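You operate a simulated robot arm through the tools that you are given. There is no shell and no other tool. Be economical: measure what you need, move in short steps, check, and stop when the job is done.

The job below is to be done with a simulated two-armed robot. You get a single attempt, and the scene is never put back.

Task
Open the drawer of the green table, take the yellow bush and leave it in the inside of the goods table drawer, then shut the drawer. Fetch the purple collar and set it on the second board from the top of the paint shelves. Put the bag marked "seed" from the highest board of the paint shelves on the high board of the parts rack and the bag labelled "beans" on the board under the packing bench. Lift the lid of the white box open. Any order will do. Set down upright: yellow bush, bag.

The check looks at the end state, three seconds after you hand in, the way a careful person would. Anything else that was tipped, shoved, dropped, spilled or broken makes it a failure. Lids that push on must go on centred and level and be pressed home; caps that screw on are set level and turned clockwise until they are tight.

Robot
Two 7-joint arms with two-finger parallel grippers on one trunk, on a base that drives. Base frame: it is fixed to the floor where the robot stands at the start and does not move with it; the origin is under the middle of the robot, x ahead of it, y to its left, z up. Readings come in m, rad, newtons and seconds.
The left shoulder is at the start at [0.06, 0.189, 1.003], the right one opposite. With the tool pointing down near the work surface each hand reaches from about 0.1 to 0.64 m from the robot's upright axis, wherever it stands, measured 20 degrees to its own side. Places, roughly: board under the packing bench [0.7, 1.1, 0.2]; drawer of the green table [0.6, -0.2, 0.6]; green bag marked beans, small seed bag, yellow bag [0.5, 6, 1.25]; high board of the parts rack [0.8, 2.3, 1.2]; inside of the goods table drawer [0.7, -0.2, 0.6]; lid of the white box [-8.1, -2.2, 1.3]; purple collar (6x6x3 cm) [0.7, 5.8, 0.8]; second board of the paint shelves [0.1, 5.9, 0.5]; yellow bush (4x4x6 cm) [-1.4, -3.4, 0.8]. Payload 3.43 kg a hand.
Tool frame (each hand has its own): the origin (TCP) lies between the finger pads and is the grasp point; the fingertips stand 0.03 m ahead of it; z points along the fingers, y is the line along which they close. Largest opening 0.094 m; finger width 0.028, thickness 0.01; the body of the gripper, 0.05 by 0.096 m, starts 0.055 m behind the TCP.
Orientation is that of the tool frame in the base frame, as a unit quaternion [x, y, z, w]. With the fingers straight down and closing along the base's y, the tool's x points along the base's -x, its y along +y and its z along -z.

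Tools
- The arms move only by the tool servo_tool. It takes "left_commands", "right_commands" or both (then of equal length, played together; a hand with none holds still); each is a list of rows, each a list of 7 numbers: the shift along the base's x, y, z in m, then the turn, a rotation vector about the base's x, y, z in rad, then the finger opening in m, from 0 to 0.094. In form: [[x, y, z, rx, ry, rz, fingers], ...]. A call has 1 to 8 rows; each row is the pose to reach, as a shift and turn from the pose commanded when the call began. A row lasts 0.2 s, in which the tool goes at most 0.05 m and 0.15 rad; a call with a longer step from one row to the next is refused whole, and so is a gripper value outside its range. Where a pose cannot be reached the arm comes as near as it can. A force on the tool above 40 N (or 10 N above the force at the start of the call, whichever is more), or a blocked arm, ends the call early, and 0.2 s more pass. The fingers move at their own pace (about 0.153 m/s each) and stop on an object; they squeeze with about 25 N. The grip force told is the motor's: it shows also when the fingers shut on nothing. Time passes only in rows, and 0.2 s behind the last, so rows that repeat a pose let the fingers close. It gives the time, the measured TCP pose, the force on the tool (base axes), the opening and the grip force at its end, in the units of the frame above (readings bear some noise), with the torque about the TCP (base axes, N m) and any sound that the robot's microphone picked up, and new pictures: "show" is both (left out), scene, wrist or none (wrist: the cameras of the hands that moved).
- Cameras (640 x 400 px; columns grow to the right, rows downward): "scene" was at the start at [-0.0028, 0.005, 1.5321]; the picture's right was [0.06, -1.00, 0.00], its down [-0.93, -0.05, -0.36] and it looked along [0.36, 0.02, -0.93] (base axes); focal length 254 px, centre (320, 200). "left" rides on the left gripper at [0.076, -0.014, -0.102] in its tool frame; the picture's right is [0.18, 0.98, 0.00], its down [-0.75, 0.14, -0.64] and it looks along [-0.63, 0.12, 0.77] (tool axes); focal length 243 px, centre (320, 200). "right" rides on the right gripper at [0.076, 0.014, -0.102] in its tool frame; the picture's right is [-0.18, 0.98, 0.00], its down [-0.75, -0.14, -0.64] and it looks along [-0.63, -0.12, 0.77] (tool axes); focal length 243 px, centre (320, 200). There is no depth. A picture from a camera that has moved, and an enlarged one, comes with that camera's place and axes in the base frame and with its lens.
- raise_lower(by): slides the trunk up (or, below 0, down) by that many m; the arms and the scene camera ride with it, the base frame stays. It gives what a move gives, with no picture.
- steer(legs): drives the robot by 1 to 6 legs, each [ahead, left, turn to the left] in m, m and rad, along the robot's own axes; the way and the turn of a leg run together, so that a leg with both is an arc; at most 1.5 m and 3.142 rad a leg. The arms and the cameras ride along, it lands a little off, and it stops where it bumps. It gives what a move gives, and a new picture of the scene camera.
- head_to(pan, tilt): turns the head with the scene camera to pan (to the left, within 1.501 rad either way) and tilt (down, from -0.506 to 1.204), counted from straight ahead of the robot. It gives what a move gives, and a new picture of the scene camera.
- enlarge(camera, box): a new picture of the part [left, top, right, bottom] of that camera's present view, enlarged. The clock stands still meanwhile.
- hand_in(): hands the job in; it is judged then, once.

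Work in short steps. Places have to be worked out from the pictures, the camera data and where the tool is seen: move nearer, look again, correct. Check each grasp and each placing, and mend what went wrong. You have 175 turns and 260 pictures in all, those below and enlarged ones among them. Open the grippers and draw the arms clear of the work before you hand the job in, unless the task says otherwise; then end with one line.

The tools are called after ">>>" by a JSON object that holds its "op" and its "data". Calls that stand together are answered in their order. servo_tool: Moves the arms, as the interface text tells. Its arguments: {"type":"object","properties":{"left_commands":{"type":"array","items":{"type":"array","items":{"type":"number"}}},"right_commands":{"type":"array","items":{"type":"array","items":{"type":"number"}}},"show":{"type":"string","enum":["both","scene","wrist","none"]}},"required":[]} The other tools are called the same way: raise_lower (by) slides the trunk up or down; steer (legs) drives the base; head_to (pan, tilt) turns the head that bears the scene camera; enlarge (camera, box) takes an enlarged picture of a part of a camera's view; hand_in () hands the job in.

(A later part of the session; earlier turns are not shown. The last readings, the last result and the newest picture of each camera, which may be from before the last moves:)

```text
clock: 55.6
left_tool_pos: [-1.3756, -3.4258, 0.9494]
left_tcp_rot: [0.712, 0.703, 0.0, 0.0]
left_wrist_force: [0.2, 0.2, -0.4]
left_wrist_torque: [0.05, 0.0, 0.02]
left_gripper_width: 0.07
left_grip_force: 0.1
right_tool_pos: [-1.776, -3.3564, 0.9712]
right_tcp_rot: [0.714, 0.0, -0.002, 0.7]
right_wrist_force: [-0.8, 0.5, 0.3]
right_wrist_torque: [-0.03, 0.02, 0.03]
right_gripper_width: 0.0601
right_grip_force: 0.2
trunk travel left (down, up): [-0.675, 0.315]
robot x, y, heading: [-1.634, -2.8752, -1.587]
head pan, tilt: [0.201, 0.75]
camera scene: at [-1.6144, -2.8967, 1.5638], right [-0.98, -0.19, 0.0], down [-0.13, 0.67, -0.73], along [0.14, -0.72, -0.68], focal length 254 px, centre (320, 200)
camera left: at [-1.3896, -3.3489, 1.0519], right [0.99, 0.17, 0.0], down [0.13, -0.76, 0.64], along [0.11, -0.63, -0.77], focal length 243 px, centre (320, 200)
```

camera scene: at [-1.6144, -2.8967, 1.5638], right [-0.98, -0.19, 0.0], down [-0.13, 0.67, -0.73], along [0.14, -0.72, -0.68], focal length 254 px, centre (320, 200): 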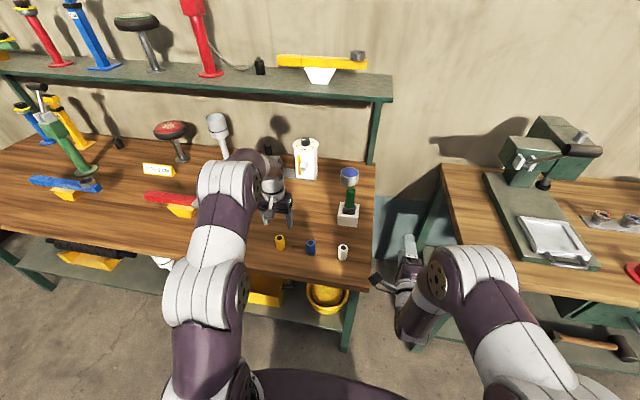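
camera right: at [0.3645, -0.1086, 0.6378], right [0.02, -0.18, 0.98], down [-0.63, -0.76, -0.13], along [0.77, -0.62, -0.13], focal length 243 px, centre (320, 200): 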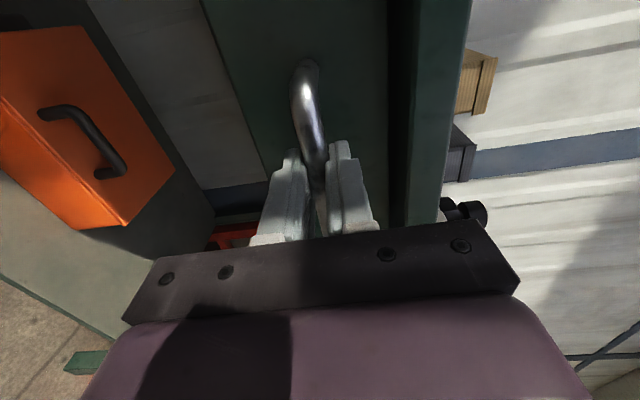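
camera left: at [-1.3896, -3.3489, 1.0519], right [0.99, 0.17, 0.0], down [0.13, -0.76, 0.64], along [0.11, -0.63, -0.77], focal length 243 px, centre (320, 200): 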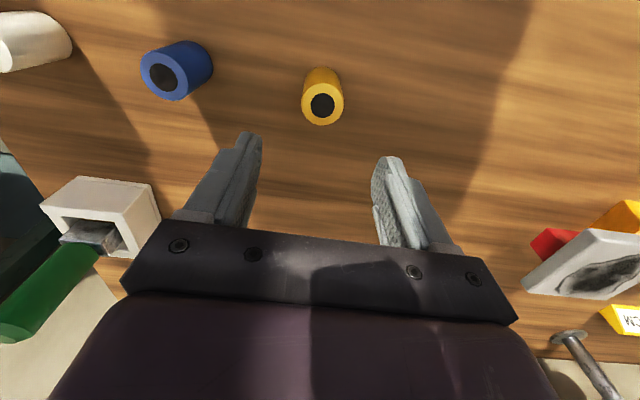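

Two wrist views put the bush top at about (-1.378, -3.407, 0.87). I shift 2 cm back and descend to straddle it.

>>> {"op": "servo_tool", "data": {"left_commands": [[-0.002, 0.019, 0, 0, 0, 0, 0.07], [-0.002, 0.019, -0.04, 0, 0, 0, 0.07], [-0.002, 0.019, -0.07, 0, 0, 0, 0.07]], "show": "both"}}

```text
clock: 56.4
left_tool_pos: [-1.3788, -3.4041, 0.8811]
left_tcp_rot: [0.711, 0.703, 0.0, 0.0]
left_wrist_force: [0.1, -0.3, 0.4]
left_wrist_torque: [0.02, 0.01, -0.01]
left_gripper_width: 0.0701
left_grip_force: 0.1
right_tool_pos: [-1.775, -3.3554, 0.9719]
right_tcp_rot: [0.713, 0.0, -0.002, 0.701]
right_wrist_force: [-0.5, 0.0, -0.3]
right_wrist_torque: [0.02, 0.02, 0.0]
right_gripper_width: 0.0597
right_grip_force: 0.0
trunk travel left (down, up): [-0.675, 0.315]
robot x, y, heading: [-1.6349, -2.8784, -1.585]
head pan, tilt: [0.201, 0.75]
camera scene: at [-1.6147, -2.8953, 1.5639], right [-0.98, -0.19, 0.0], down [-0.13, 0.67, -0.73], along [0.14, -0.72, -0.68], focal length 254 px, centre (320, 200)
camera left: at [-1.3915, -3.3267, 0.9834], right [0.99, 0.17, 0.0], down [0.13, -0.76, 0.64], along [0.11, -0.63, -0.77], focal length 243 px, centre (320, 200)
```

scene: 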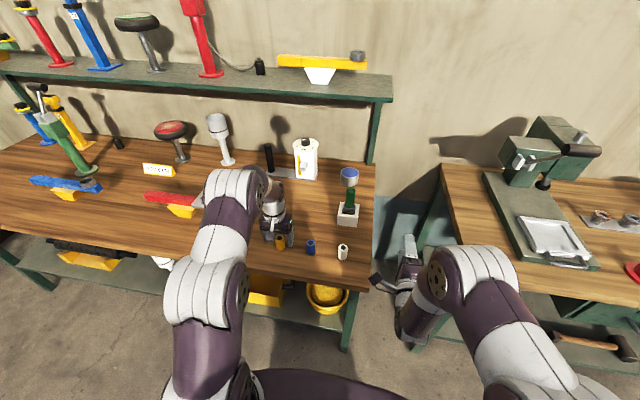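
left: 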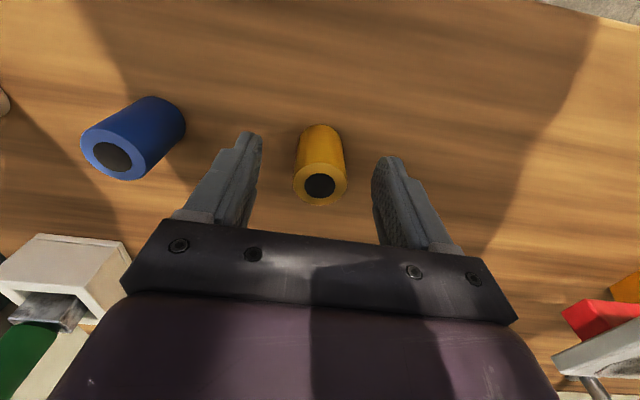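

Fingers straddle it in x. I descend another 2.5 cm and look to settle the depth.

>>> {"op": "servo_tool", "data": {"left_commands": [[0, 0, -0.0125, 0, 0, 0, 0.07], [0, 0, -0.025, 0, 0, 0, 0.07]], "show": "wrist"}}

>>> {"op": "enlarge", "data": {"camera": "scene", "box": [230, 200, 350, 275]}}

```text
clock: 57.0
left_tool_pos: [-1.3781, -3.404, 0.8561]
left_tcp_rot: [0.712, 0.702, 0.001, -0.001]
left_wrist_force: [0.1, -0.3, -0.5]
left_wrist_torque: [0.03, 0.01, 0.0]
left_gripper_width: 0.0701
left_grip_force: 0.1
right_tool_pos: [-1.7749, -3.3563, 0.9723]
right_tcp_rot: [0.713, 0.0, -0.001, 0.701]
right_wrist_force: [-0.5, 0.4, -0.2]
right_wrist_torque: [-0.04, -0.01, -0.05]
right_gripper_width: 0.0598
right_grip_force: 0.1
trunk travel left (down, up): [-0.675, 0.315]
robot x, y, heading: [-1.6339, -2.8734, -1.582]
head pan, tilt: [0.201, 0.75]
camera left: at [-1.3917, -3.3262, 0.9579], right [0.99, 0.17, 0.0], down [0.13, -0.76, 0.64], along [0.11, -0.63, -0.77], focal length 243 px, centre (320, 200)
```

left: 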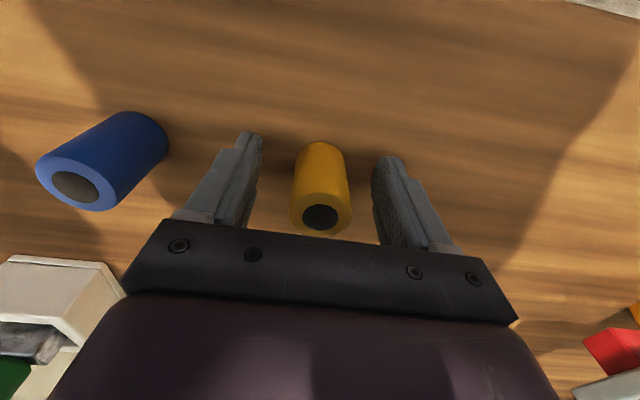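

```text
5.33 times, centred on (290, 238) of scene
camera zoom: at [-1.6148, -2.8952, 1.5638], right [-0.98, -0.19, 0.0], down [-0.13, 0.67, -0.73], along [0.14, -0.72, -0.68], focal length 1355 px, centre (480, 0)
```

zoom: 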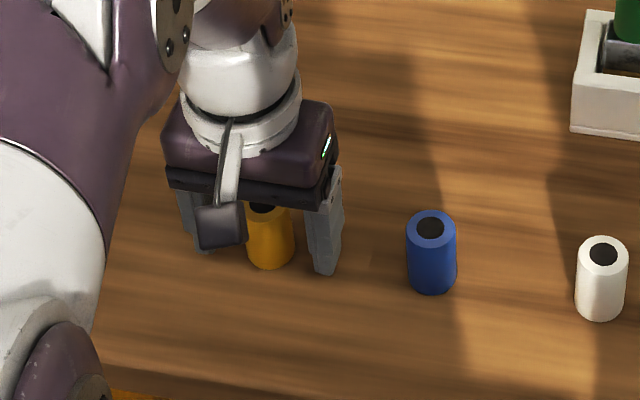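

The bush (about 3 cm across, top z≈0.874) is centred on the TCP. Closing.

>>> {"op": "servo_tool", "data": {"left_commands": [[0, 0, -0.004, 0, 0, 0, 0.04], [0, 0, -0.004, 0, 0, 0, 0.02], [0, 0, -0.004, 0, 0, 0, 0.02]], "show": "none"}}

>>> {"op": "servo_tool", "data": {"left_commands": [[0, 0, 0.03, 0, 0, 0, 0.015], [0, 0, 0.06, 0, 0, 0, 0.015], [0, 0, 0.1, 0, 0, 0, 0.015]], "show": "both"}}

```text
clock: 57.8
left_tool_pos: [-1.3791, -3.4034, 0.8536]
left_tcp_rot: [0.712, 0.702, 0.0, 0.0]
left_wrist_force: [0.6, -1.0, 3.2]
left_wrist_torque: [-0.07, -0.04, 0.0]
left_gripper_width: 0.033
left_grip_force: 24.7
right_tool_pos: [-1.7747, -3.3554, 0.9723]
right_tcp_rot: [0.713, -0.001, -0.002, 0.701]
right_wrist_force: [0.3, 0.6, 1.2]
right_wrist_torque: [0.03, -0.02, -0.02]
right_gripper_width: 0.0604
right_grip_force: 0.1
trunk travel left (down, up): [-0.675, 0.315]
robot x, y, heading: [-1.6332, -2.8783, -1.585]
head pan, tilt: [0.201, 0.75]
```

```text
clock: 58.6
left_tool_pos: [-1.3819, -3.4016, 0.9524]
left_tcp_rot: [0.712, 0.702, -0.001, 0.0]
left_wrist_force: [0.1, 0.5, 0.1]
left_wrist_torque: [0.01, -0.04, -0.04]
left_gripper_width: 0.0327
left_grip_force: 25.1
right_tool_pos: [-1.7753, -3.3545, 0.9721]
right_tcp_rot: [0.712, -0.001, -0.002, 0.702]
right_wrist_force: [-0.2, 0.3, 0.6]
right_wrist_torque: [0.0, 0.01, -0.01]
right_gripper_width: 0.0601
right_grip_force: 0.1
trunk travel left (down, up): [-0.675, 0.315]
robot x, y, heading: [-1.6323, -2.8749, -1.585]
head pan, tilt: [0.201, 0.75]
camera scene: at [-1.6153, -2.8941, 1.5638], right [-0.98, -0.19, 0.0], down [-0.13, 0.67, -0.73], along [0.14, -0.72, -0.68], focal length 254 px, centre (320, 200)
camera left: at [-1.3955, -3.3251, 1.0549], right [0.99, 0.17, 0.0], down [0.13, -0.76, 0.64], along [0.11, -0.63, -0.77], focal length 243 px, centre (320, 200)
```

scene: 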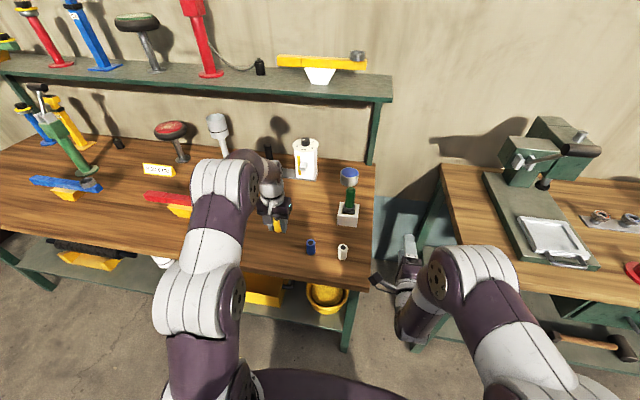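
left: 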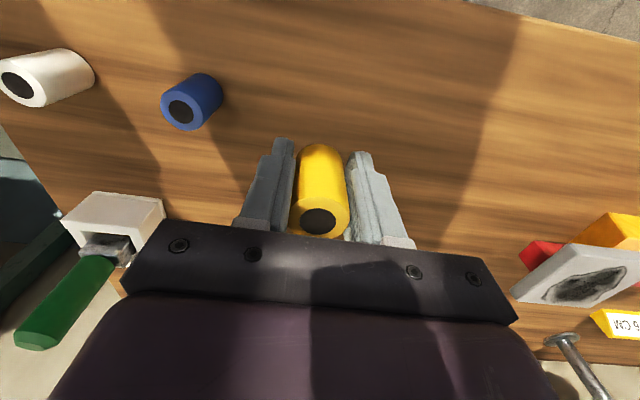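

Bush held, upright. I back off, turn toward the green table and drive there, stopping well short of the open drawer.

>>> {"op": "steer", "data": {"legs": [[-0.55, 0, 0], [0, 0, 1.585], [0, 1.1, 0], [0, 0.9, 0], [1.0, 0, 0]]}}

>>> {"op": "head_to", "data": {"pan": 0.1, "tilt": 0.8}}

```text
clock: 71.0
left_tool_pos: [-1.1361, -0.943, 0.952]
left_tcp_rot: [-0.017, 1.0, 0.001, -0.001]
left_wrist_force: [0.2, 0.1, -0.8]
left_wrist_torque: [0.01, 0.0, 0.0]
left_gripper_width: 0.0323
left_grip_force: 25.2
right_tool_pos: [-1.1642, -1.3384, 0.9718]
right_tcp_rot: [0.492, 0.516, 0.506, 0.485]
right_wrist_force: [-1.1, 0.2, -0.1]
right_wrist_torque: [-0.02, 0.01, -0.01]
right_gripper_width: 0.0599
right_grip_force: 0.1
trunk travel left (down, up): [-0.675, 0.315]
robot x, y, heading: [-1.6522, -1.2184, 0.035]
head pan, tilt: [0.201, 0.75]
stopped in leg 3: the robot was blocked; the commanded pose is now the measured one
camera scene: at [-1.6288, -1.1998, 1.5638], right [0.23, -0.97, 0.0], down [-0.66, -0.16, -0.73], along [0.71, 0.17, -0.68], focal length 254 px, centre (320, 200)
```

scene: 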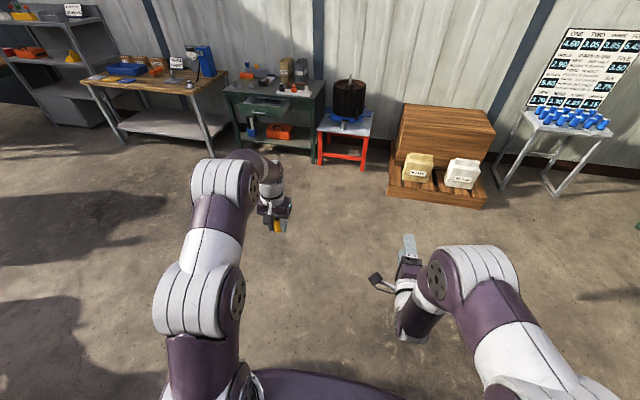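

```text
clock: 71.6
left_tool_pos: [-1.136, -0.9422, 0.9522]
left_tcp_rot: [-0.017, 1.0, 0.001, 0.0]
left_wrist_force: [0.9, 0.3, -0.5]
left_wrist_torque: [0.01, 0.02, 0.02]
left_gripper_width: 0.0323
left_grip_force: 24.5
right_tool_pos: [-1.1655, -1.338, 0.972]
right_tcp_rot: [0.493, 0.515, 0.506, 0.486]
right_wrist_force: [0.3, 0.7, -0.1]
right_wrist_torque: [0.01, -0.04, 0.0]
right_gripper_width: 0.06
right_grip_force: 0.1
trunk travel left (down, up): [-0.675, 0.315]
robot x, y, heading: [-1.6532, -1.2198, 0.032]
head pan, tilt: [0.099, 0.799]
camera scene: at [-1.6311, -1.2079, 1.5598], right [0.13, -0.99, 0.0], down [-0.71, -0.1, -0.7], along [0.69, 0.09, -0.72], focal length 254 px, centre (320, 200)
```

scene: 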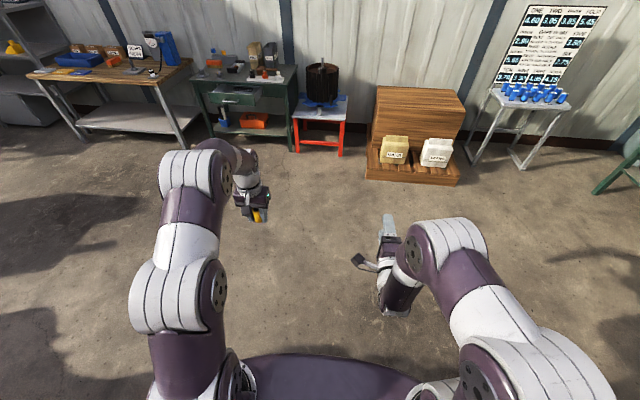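

The base was blocked moving left; I look left to see what stands there.

>>> {"op": "head_to", "data": {"pan": 1.4, "tilt": 0.75}}

```text
clock: 73.1
left_tool_pos: [-1.1364, -0.9422, 0.9522]
left_tcp_rot: [-0.017, 1.0, 0.0, 0.0]
left_wrist_force: [-0.4, -0.7, -0.2]
left_wrist_torque: [0.04, 0.02, 0.0]
left_gripper_width: 0.0325
left_grip_force: 24.9
right_tool_pos: [-1.1656, -1.3375, 0.9717]
right_tcp_rot: [0.492, 0.515, 0.507, 0.486]
right_wrist_force: [0.1, 0.4, -0.6]
right_wrist_torque: [0.05, 0.0, 0.05]
right_gripper_width: 0.0597
right_grip_force: 0.1
trunk travel left (down, up): [-0.675, 0.315]
robot x, y, heading: [-1.651, -1.2149, 0.033]
head pan, tilt: [1.4, 0.75]
camera scene: at [-1.6994, -1.1366, 1.5638], right [0.99, -0.14, 0.0], down [-0.09, -0.68, -0.73], along [0.1, 0.72, -0.68], focal length 254 px, centre (320, 200)
```

scene: 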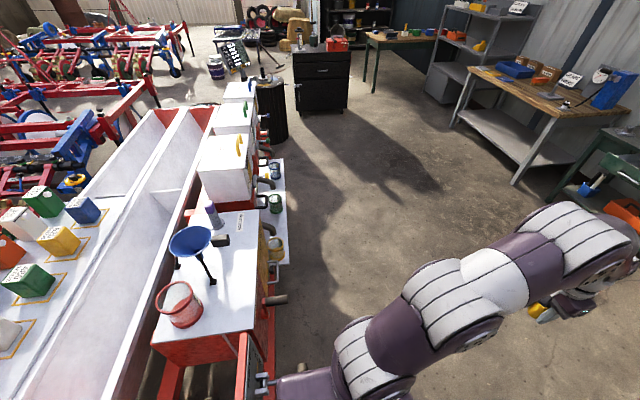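

A large seeder machine blocked the way. I move right a touch, go forward, then left toward the table.

>>> {"op": "steer", "data": {"legs": [[0, -0.06, 0], [0, 0, -0.033], [1.0, 0, 0], [0, 1.0, 0]]}}

>>> {"op": "head_to", "data": {"pan": 0.1, "tilt": 0.8}}

```text
clock: 84.0
left_tool_pos: [-0.1206, -0.0213, 0.9519]
left_tcp_rot: [0.003, 1.0, 0.0, -0.001]
left_wrist_force: [0.6, -0.4, 0.2]
left_wrist_torque: [0.01, 0.0, 0.04]
left_gripper_width: 0.0318
left_grip_force: 24.7
right_tool_pos: [-0.1639, -0.4169, 0.9717]
right_tcp_rot: [0.502, 0.506, 0.496, 0.496]
right_wrist_force: [-0.1, -0.3, 0.6]
right_wrist_torque: [-0.01, 0.0, 0.01]
right_gripper_width: 0.06
right_grip_force: 0.0
trunk travel left (down, up): [-0.675, 0.315]
robot x, y, heading: [-0.648, -0.2772, 0.0]
head pan, tilt: [1.4, 0.75]
camera scene: at [-0.691, -0.1936, 1.5638], right [0.98, -0.18, 0.0], down [-0.12, -0.67, -0.73], along [0.13, 0.72, -0.68], focal length 254 px, centre (320, 200)
```

scene: 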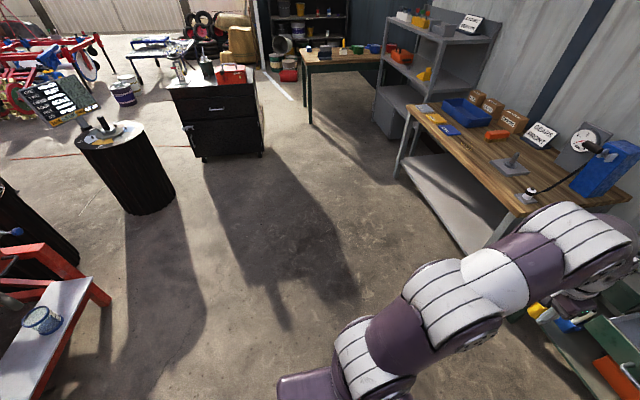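

```text
clock: 85.5
left_tool_pos: [-0.1202, -0.0228, 0.9517]
left_tcp_rot: [0.002, 1.0, 0.0, 0.001]
left_wrist_force: [0.3, -0.4, 0.0]
left_wrist_torque: [0.03, -0.02, 0.0]
left_gripper_width: 0.0316
left_grip_force: 24.9
right_tool_pos: [-0.1654, -0.415, 0.9723]
right_tcp_rot: [0.502, 0.506, 0.497, 0.495]
right_wrist_force: [-0.8, 0.5, 0.7]
right_wrist_torque: [0.02, 0.01, 0.0]
right_gripper_width: 0.0601
right_grip_force: 0.1
trunk travel left (down, up): [-0.675, 0.315]
robot x, y, heading: [-0.6445, -0.2765, -0.007]
head pan, tilt: [0.099, 0.799]
camera scene: at [-0.6252, -0.2677, 1.5598], right [0.1, -1.0, 0.0], down [-0.71, -0.07, -0.7], along [0.69, 0.07, -0.72], focal length 254 px, centre (320, 200)
```

scene: 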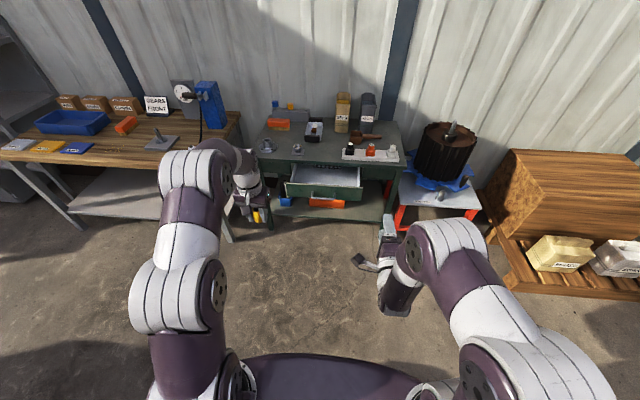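

The open drawer spans y≈-0.39…0.0, interior from x≈0.35. I drive 0.5 m ahead so the left hand is over it at height.

>>> {"op": "steer", "data": {"legs": [[0.5, -0.05, 0]]}}

>>> {"op": "enlarge", "data": {"camera": "left", "box": [0, 0, 640, 400]}}

```text
clock: 88.5
left_tool_pos: [0.3787, -0.0699, 0.9522]
left_tcp_rot: [0.0, 1.0, -0.001, 0.0]
left_wrist_force: [0.0, -0.1, 0.1]
left_wrist_torque: [-0.02, 0.02, 0.0]
left_gripper_width: 0.0317
left_grip_force: 25.1
right_tool_pos: [0.3369, -0.4649, 0.9735]
right_tcp_rot: [0.501, 0.508, 0.498, 0.493]
right_wrist_force: [0.1, 0.9, -0.1]
right_wrist_torque: [0.01, 0.0, -0.01]
right_gripper_width: 0.0602
right_grip_force: 0.0
trunk travel left (down, up): [-0.675, 0.315]
robot x, y, heading: [-0.1456, -0.328, 0.003]
head pan, tilt: [0.099, 0.799]
camera scene: at [-0.1237, -0.3184, 1.5598], right [0.1, -0.99, 0.0], down [-0.71, -0.07, -0.7], along [0.69, 0.07, -0.72], focal length 254 px, centre (320, 200)
```

scene: 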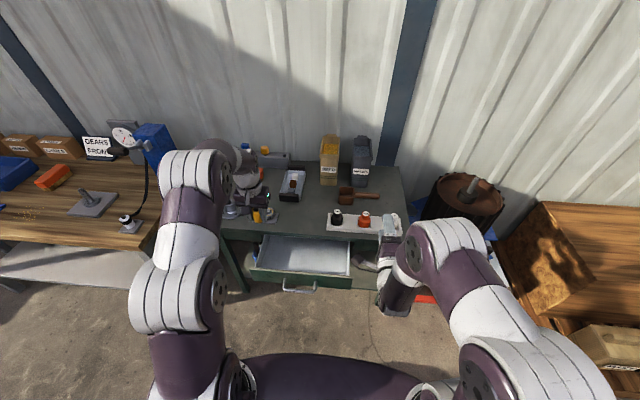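

```text
1.00 times, centred on (320, 200) of left (not enlarged: the box is as wide or as high as the picture)
camera zoom: at [0.3028, -0.0834, 1.0542], right [-0.18, 0.98, 0.0], down [0.75, 0.14, 0.64], along [0.63, 0.12, -0.77], focal length 243 px, centre (320, 200)
```

zoom: 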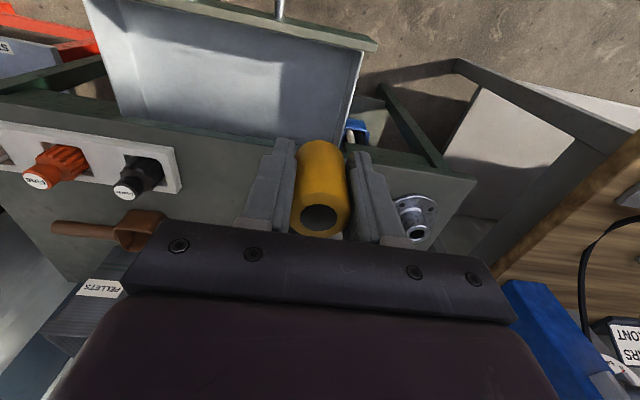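

The bush is above the drawer's left part. I shift to x≈0.40, y≈-0.11 and descend part-way.

>>> {"op": "servo_tool", "data": {"left_commands": [[0.01, -0.02, -0.03, 0, 0, 0, 0.015], [0.02, -0.04, -0.07, 0, 0, 0, 0.015], [0.02, -0.04, -0.115, 0, 0, 0, 0.015], [0.02, -0.04, -0.16, 0, 0, 0, 0.015], [0.02, -0.04, -0.2, 0, 0, 0, 0.015], [0.02, -0.04, -0.24, 0, 0, 0, 0.015], [0.02, -0.04, -0.27, 0, 0, 0, 0.015]], "show": "both"}}

```text
clock: 90.1
left_tool_pos: [0.3991, -0.1107, 0.6816]
left_tcp_rot: [-0.001, 1.0, 0.0, 0.001]
left_wrist_force: [0.4, -0.6, 0.0]
left_wrist_torque: [0.03, 0.0, 0.02]
left_gripper_width: 0.0315
left_grip_force: 24.7
right_tool_pos: [0.3375, -0.4649, 0.9723]
right_tcp_rot: [0.501, 0.508, 0.497, 0.494]
right_wrist_force: [-0.2, -0.5, 0.5]
right_wrist_torque: [0.0, -0.03, 0.0]
right_gripper_width: 0.06
right_grip_force: 0.1
trunk travel left (down, up): [-0.675, 0.315]
robot x, y, heading: [-0.1488, -0.3299, -0.0]
head pan, tilt: [0.099, 0.799]
camera scene: at [-0.1235, -0.3182, 1.5599], right [0.1, -0.99, 0.0], down [-0.71, -0.07, -0.7], along [0.69, 0.07, -0.72], focal length 254 px, centre (320, 200)
camera left: at [0.3234, -0.1239, 0.7837], right [-0.18, 0.98, 0.0], down [0.75, 0.14, 0.64], along [0.63, 0.12, -0.77], focal length 243 px, centre (320, 200)
```

scene: 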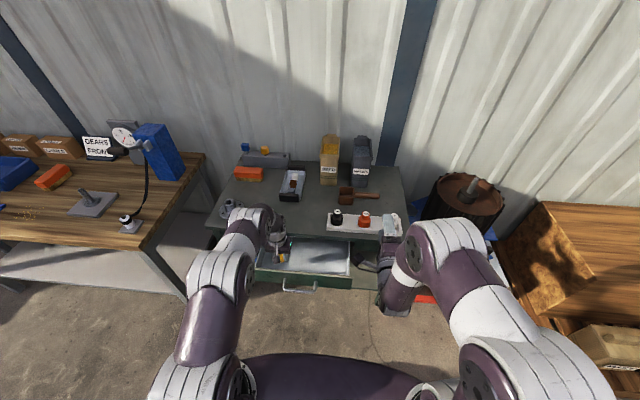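
left: 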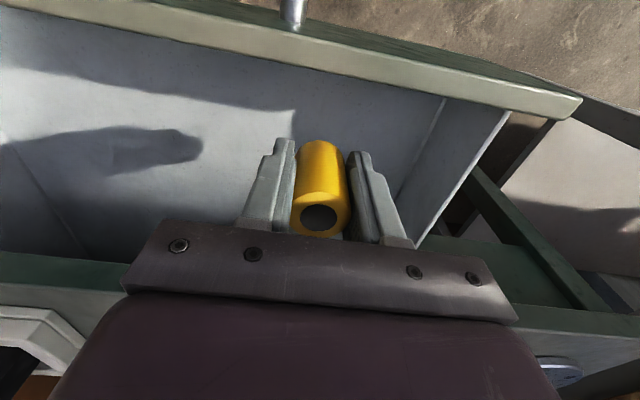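

Good: it hangs over the open drawer. I lower slowly until contact.

>>> {"op": "servo_tool", "data": {"left_commands": [[0, 0, -0.02, 0, 0, 0, 0.015], [0, 0, -0.035, 0, 0, 0, 0.015], [0, 0, -0.045, 0, 0, 0, 0.015], [0, 0, -0.053, 0, 0, 0, 0.015], [0, 0, -0.061, 0, 0, 0, 0.015], [0, 0, -0.069, 0, 0, 0, 0.015], [0, 0, -0.077, 0, 0, 0, 0.015]], "show": "wrist"}}

```text
clock: 91.7
left_tool_pos: [0.4073, -0.1121, 0.614]
left_tcp_rot: [0.0, 1.0, 0.001, 0.009]
left_wrist_force: [-0.7, -5.5, 27.7]
left_wrist_torque: [-0.52, 0.44, 0.15]
left_gripper_width: 0.0314
left_grip_force: 25.2
right_tool_pos: [0.3353, -0.4649, 0.9734]
right_tcp_rot: [0.499, 0.507, 0.499, 0.495]
right_wrist_force: [0.4, 0.4, -0.5]
right_wrist_torque: [0.0, 0.0, -0.03]
right_gripper_width: 0.06
right_grip_force: 0.0
trunk travel left (down, up): [-0.675, 0.315]
robot x, y, heading: [-0.1457, -0.3303, -0.001]
head pan, tilt: [0.099, 0.799]
stopped in row 7 (left hand): the force on the tool passed its limit at 53 N (the readings are from after the stop); the commanded pose is now the measured one
camera left: at [0.329, -0.1242, 0.715], right [-0.18, 0.98, 0.0], down [0.74, 0.14, 0.66], along [0.65, 0.12, -0.75], focal length 243 px, centre (320, 200)
```

left: 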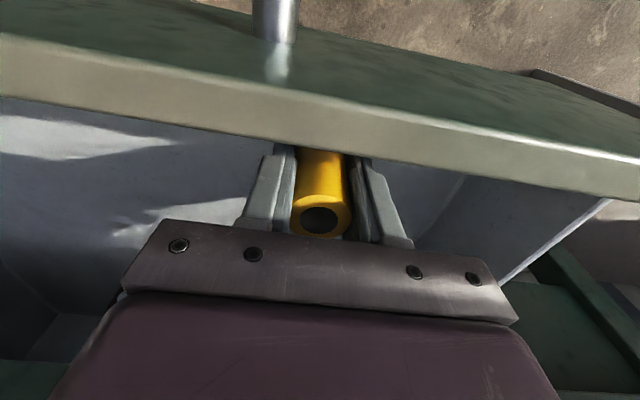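

Contact with the drawer floor. I ease the pressure, open, and withdraw upward.

>>> {"op": "servo_tool", "data": {"left_commands": [[-0.002, 0, 0.003, 0, -0.01, 0, 0.015], [-0.002, 0, 0.003, 0, -0.016, 0, 0.03], [-0.002, 0, 0.003, 0, -0.016, 0, 0.055], [-0.002, 0, 0.003, 0, -0.016, 0, 0.06], [-0.002, 0, 0.04, 0, -0.016, 0, 0.06], [-0.002, 0, 0.09, 0, -0.016, 0, 0.06], [-0.002, 0, 0.14, 0, -0.016, 0, 0.06]], "show": "wrist"}}

```text
clock: 93.3
left_tool_pos: [0.4018, -0.1083, 0.7509]
left_tcp_rot: [0.0, 1.0, 0.0, 0.014]
left_wrist_force: [-0.3, 0.4, 1.1]
left_wrist_torque: [0.02, -0.02, -0.01]
left_gripper_width: 0.0599
left_grip_force: 0.1
right_tool_pos: [0.3369, -0.4649, 0.9729]
right_tcp_rot: [0.5, 0.507, 0.499, 0.494]
right_wrist_force: [0.3, 0.2, 0.4]
right_wrist_torque: [-0.02, -0.01, 0.01]
right_gripper_width: 0.0602
right_grip_force: 0.0
trunk travel left (down, up): [-0.675, 0.315]
robot x, y, heading: [-0.1492, -0.3293, -0.002]
head pan, tilt: [0.099, 0.799]
camera left: at [0.3225, -0.1219, 0.8507], right [-0.18, 0.98, 0.0], down [0.74, 0.14, 0.66], along [0.65, 0.12, -0.75], focal length 243 px, centre (320, 200)
```

left: 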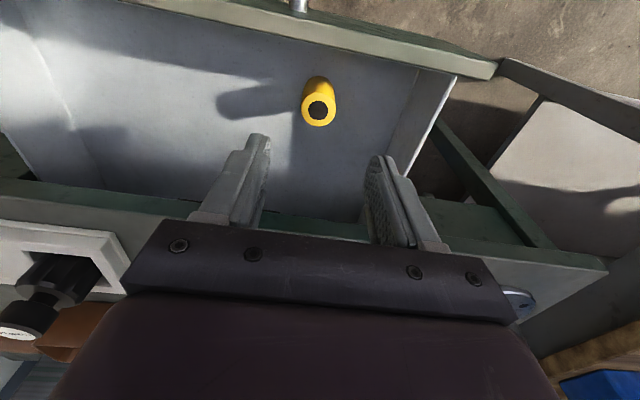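

The bush stands upright in the drawer. Now I raise and retract the left hand, back off and shift left so the right hand can take the handle.

>>> {"op": "servo_tool", "data": {"left_commands": [[-0.03, 0, 0.04, 0, 0, 0, 0.06], [-0.06, 0.0, 0.08, 0, -0.0, 0, 0.06], [-0.1, 0, 0.11, 0, -0.0, 0, 0.06], [-0.14, 0, 0.14, 0, 0.0, 0, 0.06], [-0.18, 0, 0.16, 0, 0.0, 0, 0.06]], "show": "none"}}

>>> {"op": "steer", "data": {"legs": [[-0.22, 0, 0], [0, 0.277, 0]]}}

>>> {"op": "servo_tool", "data": {"right_commands": [[0, 0, -0.05, 0, 0, 0, 0.06], [0, 0, -0.1, 0, 0, 0, 0.06], [0, 0, -0.15, 0, 0, 0, 0.06], [0, 0, -0.2, 0, 0, 0, 0.06], [0, 0, -0.25, 0, 0, 0, 0.06], [0, 0, -0.3, 0, 0, 0, 0.06], [0, 0, -0.35, 0, 0, 0, 0.06]], "show": "both"}}

```text
clock: 94.5
left_tool_pos: [0.2198, -0.1106, 0.9115]
left_tcp_rot: [-0.001, 1.0, 0.0, 0.014]
left_wrist_force: [-1.0, 0.1, -0.5]
left_wrist_torque: [0.03, -0.03, -0.04]
left_gripper_width: 0.0601
left_grip_force: 0.1
right_tool_pos: [0.3354, -0.4647, 0.9722]
right_tcp_rot: [0.501, 0.506, 0.499, 0.494]
right_wrist_force: [0.3, 0.6, 0.5]
right_wrist_torque: [-0.03, 0.02, 0.0]
right_gripper_width: 0.0598
right_grip_force: 0.0
trunk travel left (down, up): [-0.675, 0.315]
robot x, y, heading: [-0.1453, -0.3301, -0.0]
head pan, tilt: [0.099, 0.799]
```

```text
clock: 97.7
left_tool_pos: [0.0018, 0.1691, 0.9099]
left_tcp_rot: [0.0, 1.0, 0.0, 0.014]
left_wrist_force: [-0.6, 0.3, 0.0]
left_wrist_torque: [-0.03, 0.02, 0.03]
left_gripper_width: 0.06
left_grip_force: 0.1
right_tool_pos: [0.1168, -0.1858, 0.9729]
right_tcp_rot: [0.5, 0.508, 0.497, 0.494]
right_wrist_force: [0.4, -0.3, 0.1]
right_wrist_torque: [0.01, -0.01, -0.05]
right_gripper_width: 0.0598
right_grip_force: 0.0
trunk travel left (down, up): [-0.675, 0.315]
robot x, y, heading: [-0.3652, -0.0506, 0.004]
head pan, tilt: [0.099, 0.799]
camera scene: at [-0.3442, -0.0397, 1.5598], right [0.1, -0.99, 0.0], down [-0.71, -0.07, -0.7], along [0.69, 0.07, -0.72], focal length 254 px, centre (320, 200)
```

scene: 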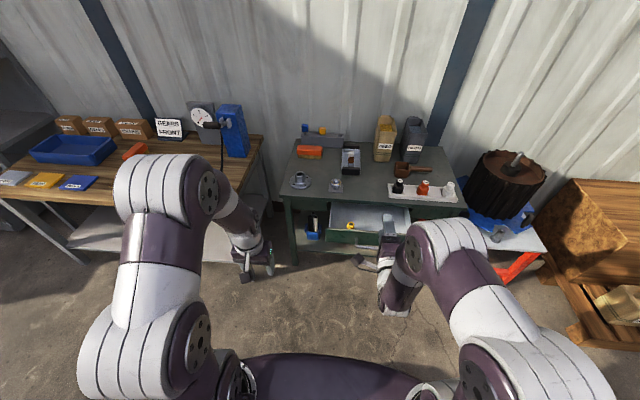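

```text
clock: 99.3
left_tool_pos: [0.0008, 0.1679, 0.9109]
left_tcp_rot: [-0.001, 1.0, 0.0, 0.013]
left_wrist_force: [-0.5, -0.5, -0.3]
left_wrist_torque: [0.03, -0.01, -0.01]
left_gripper_width: 0.06
left_grip_force: 0.0
right_tool_pos: [0.1191, -0.1838, 0.6245]
right_tcp_rot: [0.5, 0.507, 0.499, 0.494]
right_wrist_force: [0.0, -0.6, -0.2]
right_wrist_torque: [-0.05, -0.02, 0.0]
right_gripper_width: 0.0599
right_grip_force: 0.0
trunk travel left (down, up): [-0.675, 0.315]
robot x, y, heading: [-0.3652, -0.0542, 0.004]
head pan, tilt: [0.099, 0.799]
camera scene: at [-0.344, -0.0409, 1.5599], right [0.1, -0.99, 0.0], down [-0.71, -0.07, -0.7], along [0.69, 0.07, -0.72], focal length 254 px, centre (320, 200)
camera right: at [0.0156, -0.1097, 0.6395], right [0.02, -0.18, 0.98], down [-0.64, -0.76, -0.13], along [0.77, -0.62, -0.13], focal length 243 px, centre (320, 200)
```

scene: 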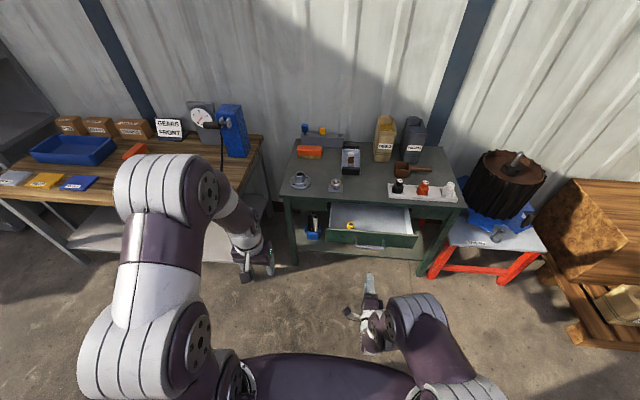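
right: 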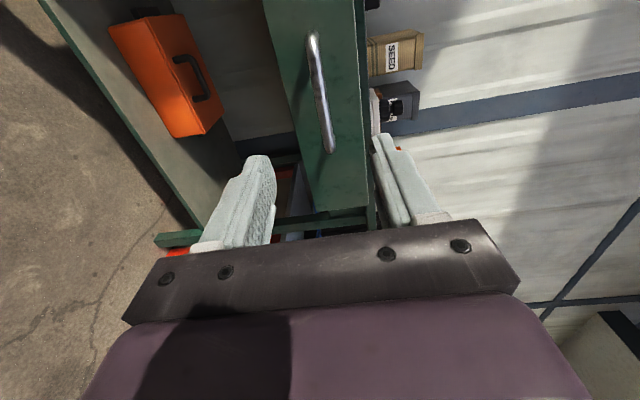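

Aligned with the handle again. I drive 12 cm ahead, then advance and grip.

>>> {"op": "steer", "data": {"legs": [[0.12, 0, 0]]}}

>>> {"op": "servo_tool", "data": {"right_commands": [[0.02, 0, -0.002, 0, 0, 0, 0.06], [0.043, 0, -0.003, 0, 0, 0, 0.06], [0.043, 0, -0.003, 0, 0, 0, 0.03], [0.043, 0, -0.003, 0, 0, 0, 0.01], [0.043, 0, -0.003, 0, 0, 0, 0.01]], "show": "wrist"}}

```text
clock: 100.6
left_tool_pos: [0.1225, 0.1687, 0.9106]
left_tcp_rot: [-0.001, 1.0, 0.001, 0.013]
left_wrist_force: [0.0, 0.0, 0.2]
left_wrist_torque: [-0.04, 0.02, 0.01]
left_gripper_width: 0.0597
left_grip_force: 0.1
right_tool_pos: [0.2386, -0.183, 0.623]
right_tcp_rot: [0.501, 0.508, 0.498, 0.493]
right_wrist_force: [1.3, -0.1, -0.8]
right_wrist_torque: [-0.01, -0.04, 0.02]
right_gripper_width: 0.0597
right_grip_force: 0.0
trunk travel left (down, up): [-0.675, 0.315]
robot x, y, heading: [-0.2428, -0.0527, 0.003]
head pan, tilt: [0.099, 0.799]
camera scene: at [-0.2224, -0.0401, 1.5598], right [0.1, -0.99, 0.0], down [-0.71, -0.07, -0.7], along [0.69, 0.07, -0.72], focal length 254 px, centre (320, 200)
```

scene: 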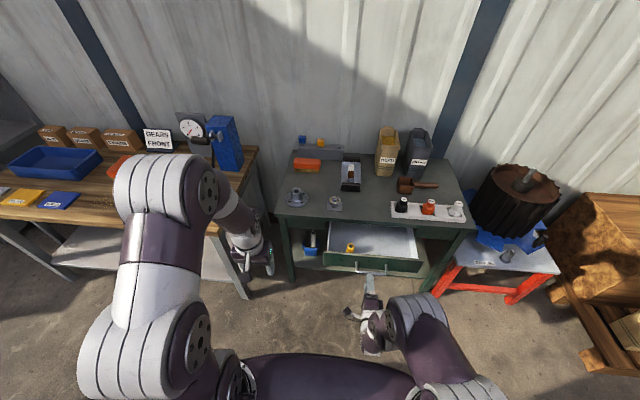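

```text
clock: 101.8
left_tool_pos: [0.122, 0.1693, 0.9112]
left_tcp_rot: [-0.001, 1.0, 0.0, 0.015]
left_wrist_force: [-0.5, 0.7, -0.5]
left_wrist_torque: [0.02, 0.0, 0.03]
left_gripper_width: 0.0602
left_grip_force: 0.2
right_tool_pos: [0.2806, -0.1845, 0.6227]
right_tcp_rot: [0.5, 0.508, 0.499, 0.493]
right_wrist_force: [1.7, -0.8, 6.3]
right_wrist_torque: [0.24, -0.08, -0.01]
right_gripper_width: 0.0134
right_grip_force: 44.9
trunk travel left (down, up): [-0.675, 0.315]
robot x, y, heading: [-0.2451, -0.0518, 0.002]
head pan, tilt: [0.099, 0.799]
camera right: at [0.1777, -0.1102, 0.6372], right [0.02, -0.18, 0.98], down [-0.63, -0.76, -0.13], along [0.77, -0.62, -0.13], focal length 243 px, centre (320, 200)
```

right: 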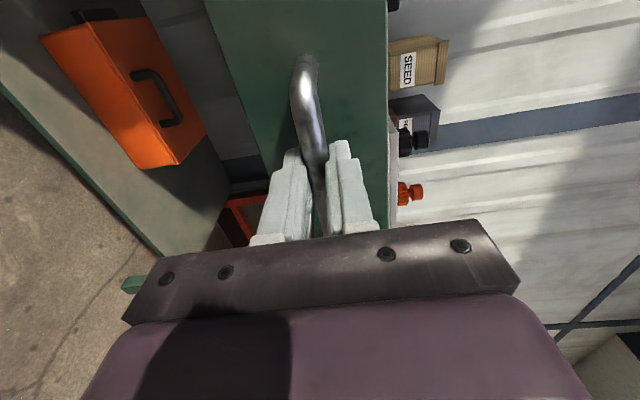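

Gripped. I push it most of the way by driving 16 cm, then finish gently with the arm.

>>> {"op": "steer", "data": {"legs": [[0.16, 0, 0]]}}

>>> {"op": "servo_tool", "data": {"right_commands": [[0.01, 0, 0, 0, 0, 0, 0.01], [0.02, 0, 0, 0, 0, 0, 0.01], [0.03, 0, 0, 0, 0, 0, 0.01], [0.036, 0, 0, 0, 0, 0, 0.01]], "show": "wrist"}}

```text
clock: 103.2
left_tool_pos: [0.281, 0.1699, 0.9111]
left_tcp_rot: [-0.001, 1.0, 0.001, 0.014]
left_wrist_force: [-0.1, 0.4, -0.3]
left_wrist_torque: [-0.03, 0.01, 0.01]
left_gripper_width: 0.0602
left_grip_force: 0.0
right_tool_pos: [0.4408, -0.1847, 0.6225]
right_tcp_rot: [0.5, 0.507, 0.499, 0.494]
right_wrist_force: [-2.6, -8.0, 17.9]
right_wrist_torque: [0.17, -0.16, -0.61]
right_gripper_width: 0.0136
right_grip_force: 45.1
trunk travel left (down, up): [-0.675, 0.315]
robot x, y, heading: [-0.0902, -0.045, 0.003]
head pan, tilt: [0.099, 0.799]
camera scene: at [-0.0657, -0.0403, 1.56], right [0.1, -0.99, 0.0], down [-0.71, -0.07, -0.7], along [0.69, 0.07, -0.72], focal length 254 px, centre (320, 200)
```

scene: 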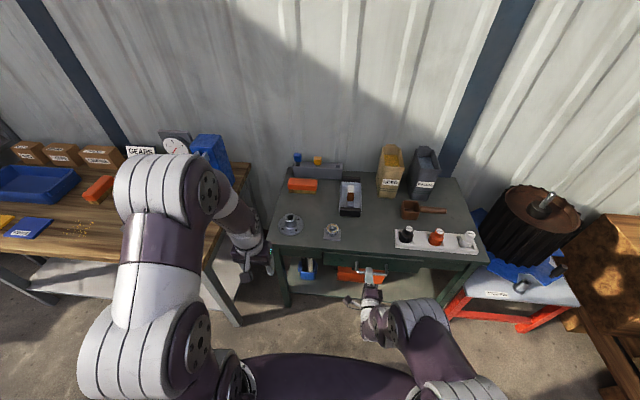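

```text
clock: 104.3
left_tool_pos: [0.2797, 0.1697, 0.9109]
left_tcp_rot: [-0.001, 1.0, 0.0, 0.014]
left_wrist_force: [-0.4, -0.5, 1.0]
left_wrist_torque: [0.02, 0.01, 0.0]
left_gripper_width: 0.0601
left_grip_force: 0.0
right_tool_pos: [0.4757, -0.1838, 0.6206]
right_tcp_rot: [0.5, 0.51, 0.497, 0.492]
right_wrist_force: [-5.5, -1.8, 2.0]
right_wrist_torque: [0.09, -0.03, -0.22]
right_gripper_width: 0.0181
right_grip_force: 7.1
trunk travel left (down, up): [-0.675, 0.315]
robot x, y, heading: [-0.0866, -0.0499, -0.002]
head pan, tilt: [0.099, 0.799]
stopped in row 4 (right hand): the force on the tool passed its limit at 86 N (the readings are from after the stop); the commanded pose is now the measured one
camera right: at [0.3716, -0.1086, 0.6377], right [0.02, -0.18, 0.98], down [-0.63, -0.76, -0.12], along [0.77, -0.62, -0.13], focal length 243 px, centre (320, 200)
```

right: 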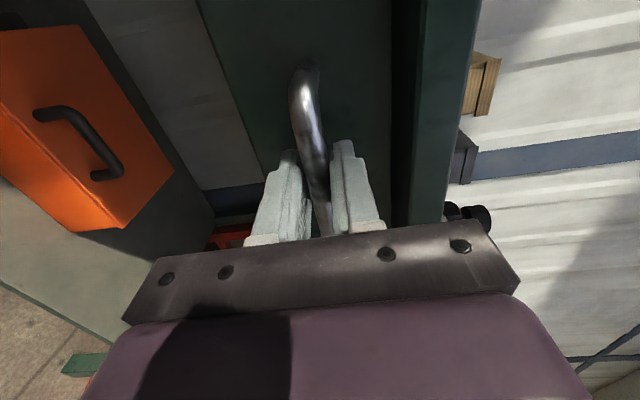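

The drawer is shut. I release, retract, and drive away up the lane toward the paint shelves.

>>> {"op": "servo_tool", "data": {"right_commands": [[0, 0, 0, 0, 0, 0, 0.06], [0, 0, 0, 0, 0, 0, 0.06], [-0.04, 0, 0, 0, 0, 0, 0.06], [-0.08, 0, 0.0, 0, 0, 0, 0.06]], "show": "none"}}

>>> {"op": "steer", "data": {"legs": [[-0.45, 0, 0], [0, 0, 1.57], [1.3, 0, 0]]}}

>>> {"op": "head_to", "data": {"pan": 0.0, "tilt": 0.4}}

```text
clock: 105.3
left_tool_pos: [0.2803, 0.1702, 0.9118]
left_tcp_rot: [0.0, 1.0, 0.0, 0.014]
left_wrist_force: [0.6, -0.5, -0.3]
left_wrist_torque: [0.01, 0.0, 0.01]
left_gripper_width: 0.06
left_grip_force: 0.1
right_tool_pos: [0.396, -0.1819, 0.6195]
right_tcp_rot: [0.501, 0.51, 0.497, 0.491]
right_wrist_force: [-0.4, -0.1, -0.2]
right_wrist_torque: [0.01, -0.02, -0.01]
right_gripper_width: 0.0601
right_grip_force: 0.1
trunk travel left (down, up): [-0.675, 0.315]
robot x, y, heading: [-0.0853, -0.048, 0.001]
head pan, tilt: [0.099, 0.799]
```

```text
clock: 117.8
left_tool_pos: [-0.7555, 1.5776, 0.9106]
left_tcp_rot: [-0.706, 0.708, 0.01, 0.009]
left_wrist_force: [-0.5, 0.1, -0.6]
left_wrist_torque: [0.02, 0.02, -0.03]
left_gripper_width: 0.0601
left_grip_force: 0.1
right_tool_pos: [-0.4029, 1.6928, 0.6192]
right_tcp_rot: [-0.006, 0.715, 0.699, -0.003]
right_wrist_force: [0.1, 0.3, 0.4]
right_wrist_torque: [0.01, 0.03, 0.02]
right_gripper_width: 0.0601
right_grip_force: 0.2
trunk travel left (down, up): [-0.675, 0.315]
robot x, y, heading: [-0.5378, 1.2128, 1.57]
head pan, tilt: [0.099, 0.799]
camera scene: at [-0.5446, 1.2323, 1.5598], right [1.0, 0.1, 0.0], down [0.07, -0.71, -0.7], along [-0.07, 0.69, -0.72], focal length 254 px, centre (320, 200)
```

scene: 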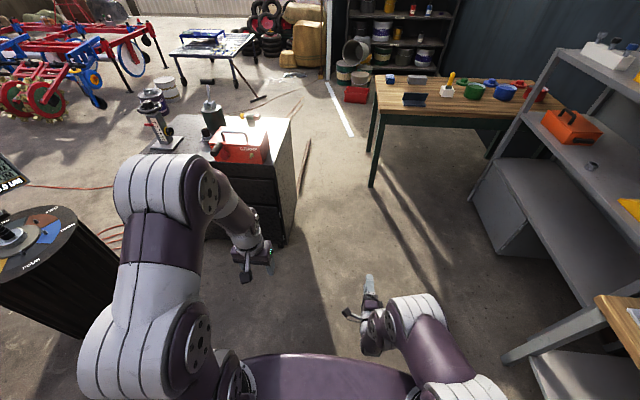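

```text
clock: 118.7
left_tool_pos: [-0.7551, 1.5779, 0.9105]
left_tcp_rot: [-0.707, 0.707, 0.01, 0.009]
left_wrist_force: [0.5, 0.0, 0.7]
left_wrist_torque: [-0.04, -0.01, 0.04]
left_gripper_width: 0.0601
left_grip_force: 0.1
right_tool_pos: [-0.4033, 1.6924, 0.6205]
right_tcp_rot: [-0.005, 0.715, 0.699, -0.003]
right_wrist_force: [0.4, 0.6, 0.3]
right_wrist_torque: [-0.01, 0.0, 0.0]
right_gripper_width: 0.0599
right_grip_force: 0.0
trunk travel left (down, up): [-0.675, 0.315]
robot x, y, heading: [-0.5376, 1.2084, 1.571]
head pan, tilt: [0.0, 0.4]
camera scene: at [-0.5366, 1.2443, 1.5948], right [1.0, 0.0, 0.0], down [0.0, -0.39, -0.92], along [0.0, 0.92, -0.39], focal length 254 px, centre (320, 200)
```

scene: 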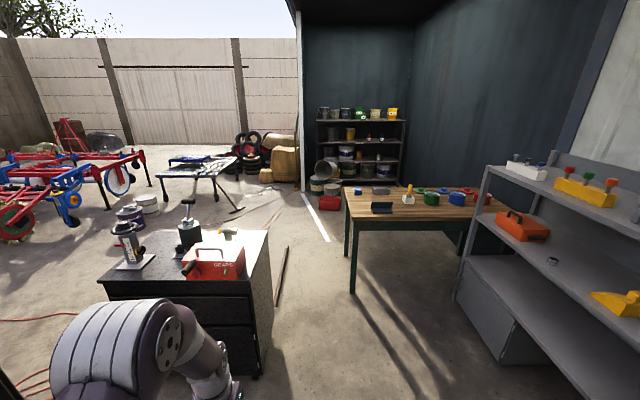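

I check the gap between cabinet, floor stick and wooden table before driving through.

>>> {"op": "enlarge", "data": {"camera": "scene", "box": [220, 90, 540, 290]}}

>>> {"op": "head_to", "data": {"pan": 0.0, "tilt": 1.2}}

```text
2.00 times, centred on (380, 190) of scene
camera zoom: at [-0.5366, 1.2443, 1.5948], right [1.0, 0.0, 0.0], down [0.0, -0.39, -0.92], along [0.0, 0.92, -0.39], focal length 508 px, centre (200, 220)
```

zoom: 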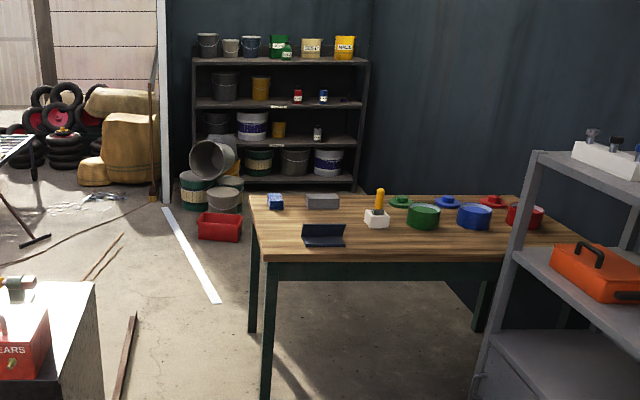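

```text
clock: 119.8
left_tool_pos: [-0.7553, 1.5786, 0.9119]
left_tcp_rot: [0.707, -0.707, -0.009, -0.009]
left_wrist_force: [-0.2, 0.0, -0.1]
left_wrist_torque: [0.03, 0.02, 0.0]
left_gripper_width: 0.06
left_grip_force: 0.0
right_tool_pos: [-0.402, 1.6931, 0.6197]
right_tcp_rot: [-0.005, 0.715, 0.699, -0.003]
right_wrist_force: [0.4, 0.2, -0.8]
right_wrist_torque: [0.01, 0.02, 0.02]
right_gripper_width: 0.0601
right_grip_force: 0.1
trunk travel left (down, up): [-0.675, 0.315]
robot x, y, heading: [-0.5401, 1.2102, 1.568]
head pan, tilt: [0.0, 1.201]
camera scene: at [-0.5366, 1.2077, 1.5321], right [1.0, 0.0, 0.0], down [0.0, -0.93, -0.36], along [0.0, 0.36, -0.93], focal length 254 px, centre (320, 200)
```

scene: 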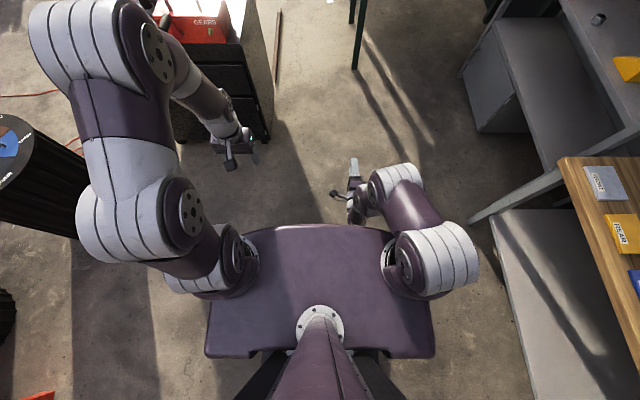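

The purple plate is the shoulder yoke, not the base; I look down sideways to find the base's width.

>>> {"op": "head_to", "data": {"pan": -1.5, "tilt": 1.2}}

```text
clock: 121.4
left_tool_pos: [-0.7561, 1.5777, 0.9106]
left_tcp_rot: [-0.707, 0.708, 0.009, 0.009]
left_wrist_force: [0.2, -0.7, -0.1]
left_wrist_torque: [0.02, -0.01, 0.01]
left_gripper_width: 0.0597
left_grip_force: 0.0
right_tool_pos: [-0.4036, 1.6922, 0.6198]
right_tcp_rot: [-0.006, 0.715, 0.699, -0.003]
right_wrist_force: [-0.1, -0.2, -0.1]
right_wrist_torque: [-0.02, -0.01, 0.02]
right_gripper_width: 0.0603
right_grip_force: 0.1
trunk travel left (down, up): [-0.675, 0.315]
robot x, y, heading: [-0.5346, 1.2112, 1.573]
head pan, tilt: [-1.499, 1.201]
camera scene: at [-0.4809, 1.1557, 1.5321], right [0.07, -1.0, 0.0], down [-0.93, -0.07, -0.36], along [0.36, 0.03, -0.93], focal length 254 px, centre (320, 200)
```

scene: 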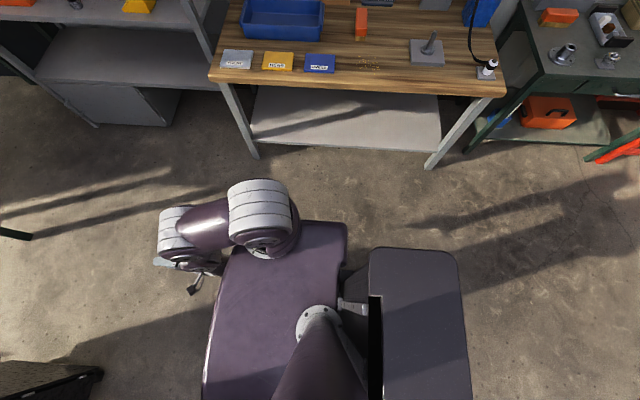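

I swing the left wrist camera round to look back at the robot's own base and measure its width.

>>> {"op": "servo_tool", "data": {"left_commands": [[0, 0.02, 0, 0, 0, -0.15, 0.06], [0, 0.04, 0, 0, 0, -0.3, 0.06], [0, 0.06, 0, 0, 0, -0.45, 0.06], [0, 0.08, 0, 0, 0, -0.6, 0.06], [0, 0.1, 0, 0, 0, -0.75, 0.06], [0, 0.12, 0, 0, 0, -0.9, 0.06], [0, 0.14, 0, 0, 0, -1.05, 0.06], [0, 0.15, 0, 0, 0, -1.2, 0.06]], "show": "none"}}

>>> {"op": "servo_tool", "data": {"left_commands": [[-0.03, 0.0, 0, 0, 0, -0.15, 0.06], [-0.06, 0.0, 0, 0, 0, -0.3, 0.06], [-0.09, 0.0, 0, 0, 0, -0.45, 0.06], [-0.1, 0.0, 0, 0, 0, -0.6, 0.06], [-0.1, 0.0, 0, 0, 0, -0.75, 0.06], [-0.1, 0, 0, 0, 0, -0.9, 0.06], [-0.1, 0, 0, 0, 0, -1.05, 0.06]], "show": "wrist"}}

```text
clock: 123.2
left_tool_pos: [-0.7561, 1.7287, 0.9103]
left_tcp_rot: [-0.183, 0.983, 0.002, 0.013]
left_wrist_force: [-0.1, 0.7, -0.4]
left_wrist_torque: [0.02, 0.01, -0.03]
left_gripper_width: 0.0603
left_grip_force: 0.0
right_tool_pos: [-0.4037, 1.6928, 0.6196]
right_tcp_rot: [-0.006, 0.715, 0.699, -0.003]
right_wrist_force: [-0.1, 0.5, -0.4]
right_wrist_torque: [0.0, 0.02, -0.01]
right_gripper_width: 0.0599
right_grip_force: 0.1
trunk travel left (down, up): [-0.675, 0.315]
robot x, y, heading: [-0.5371, 1.2119, 1.571]
head pan, tilt: [-1.499, 1.201]
```

```text
clock: 124.8
left_tool_pos: [-0.8563, 1.7278, 0.9112]
left_tcp_rot: [0.334, 0.942, -0.005, 0.012]
left_wrist_force: [0.3, -0.8, -0.2]
left_wrist_torque: [0.02, 0.01, -0.04]
left_gripper_width: 0.0601
left_grip_force: 0.1
right_tool_pos: [-0.4035, 1.6927, 0.6199]
right_tcp_rot: [-0.006, 0.715, 0.699, -0.003]
right_wrist_force: [0.1, -0.8, 0.1]
right_wrist_torque: [0.06, -0.03, -0.05]
right_gripper_width: 0.0601
right_grip_force: 0.0
trunk travel left (down, up): [-0.675, 0.315]
robot x, y, heading: [-0.5365, 1.2056, 1.572]
head pan, tilt: [-1.499, 1.201]
camera left: at [-0.9265, 1.7676, 1.0113], right [0.48, 0.88, -0.01], down [0.66, -0.35, 0.66], along [0.58, -0.32, -0.75], focal length 243 px, centre (320, 200)
```

left: 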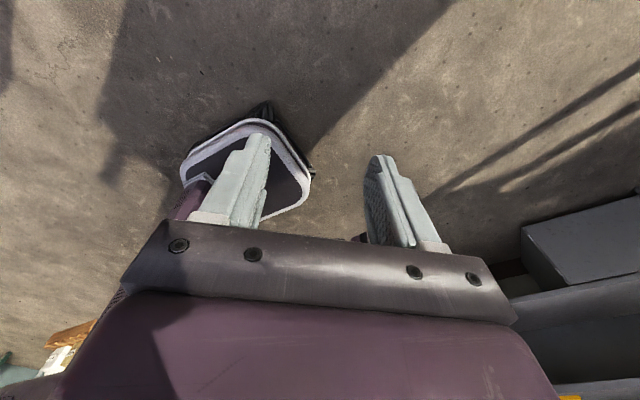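

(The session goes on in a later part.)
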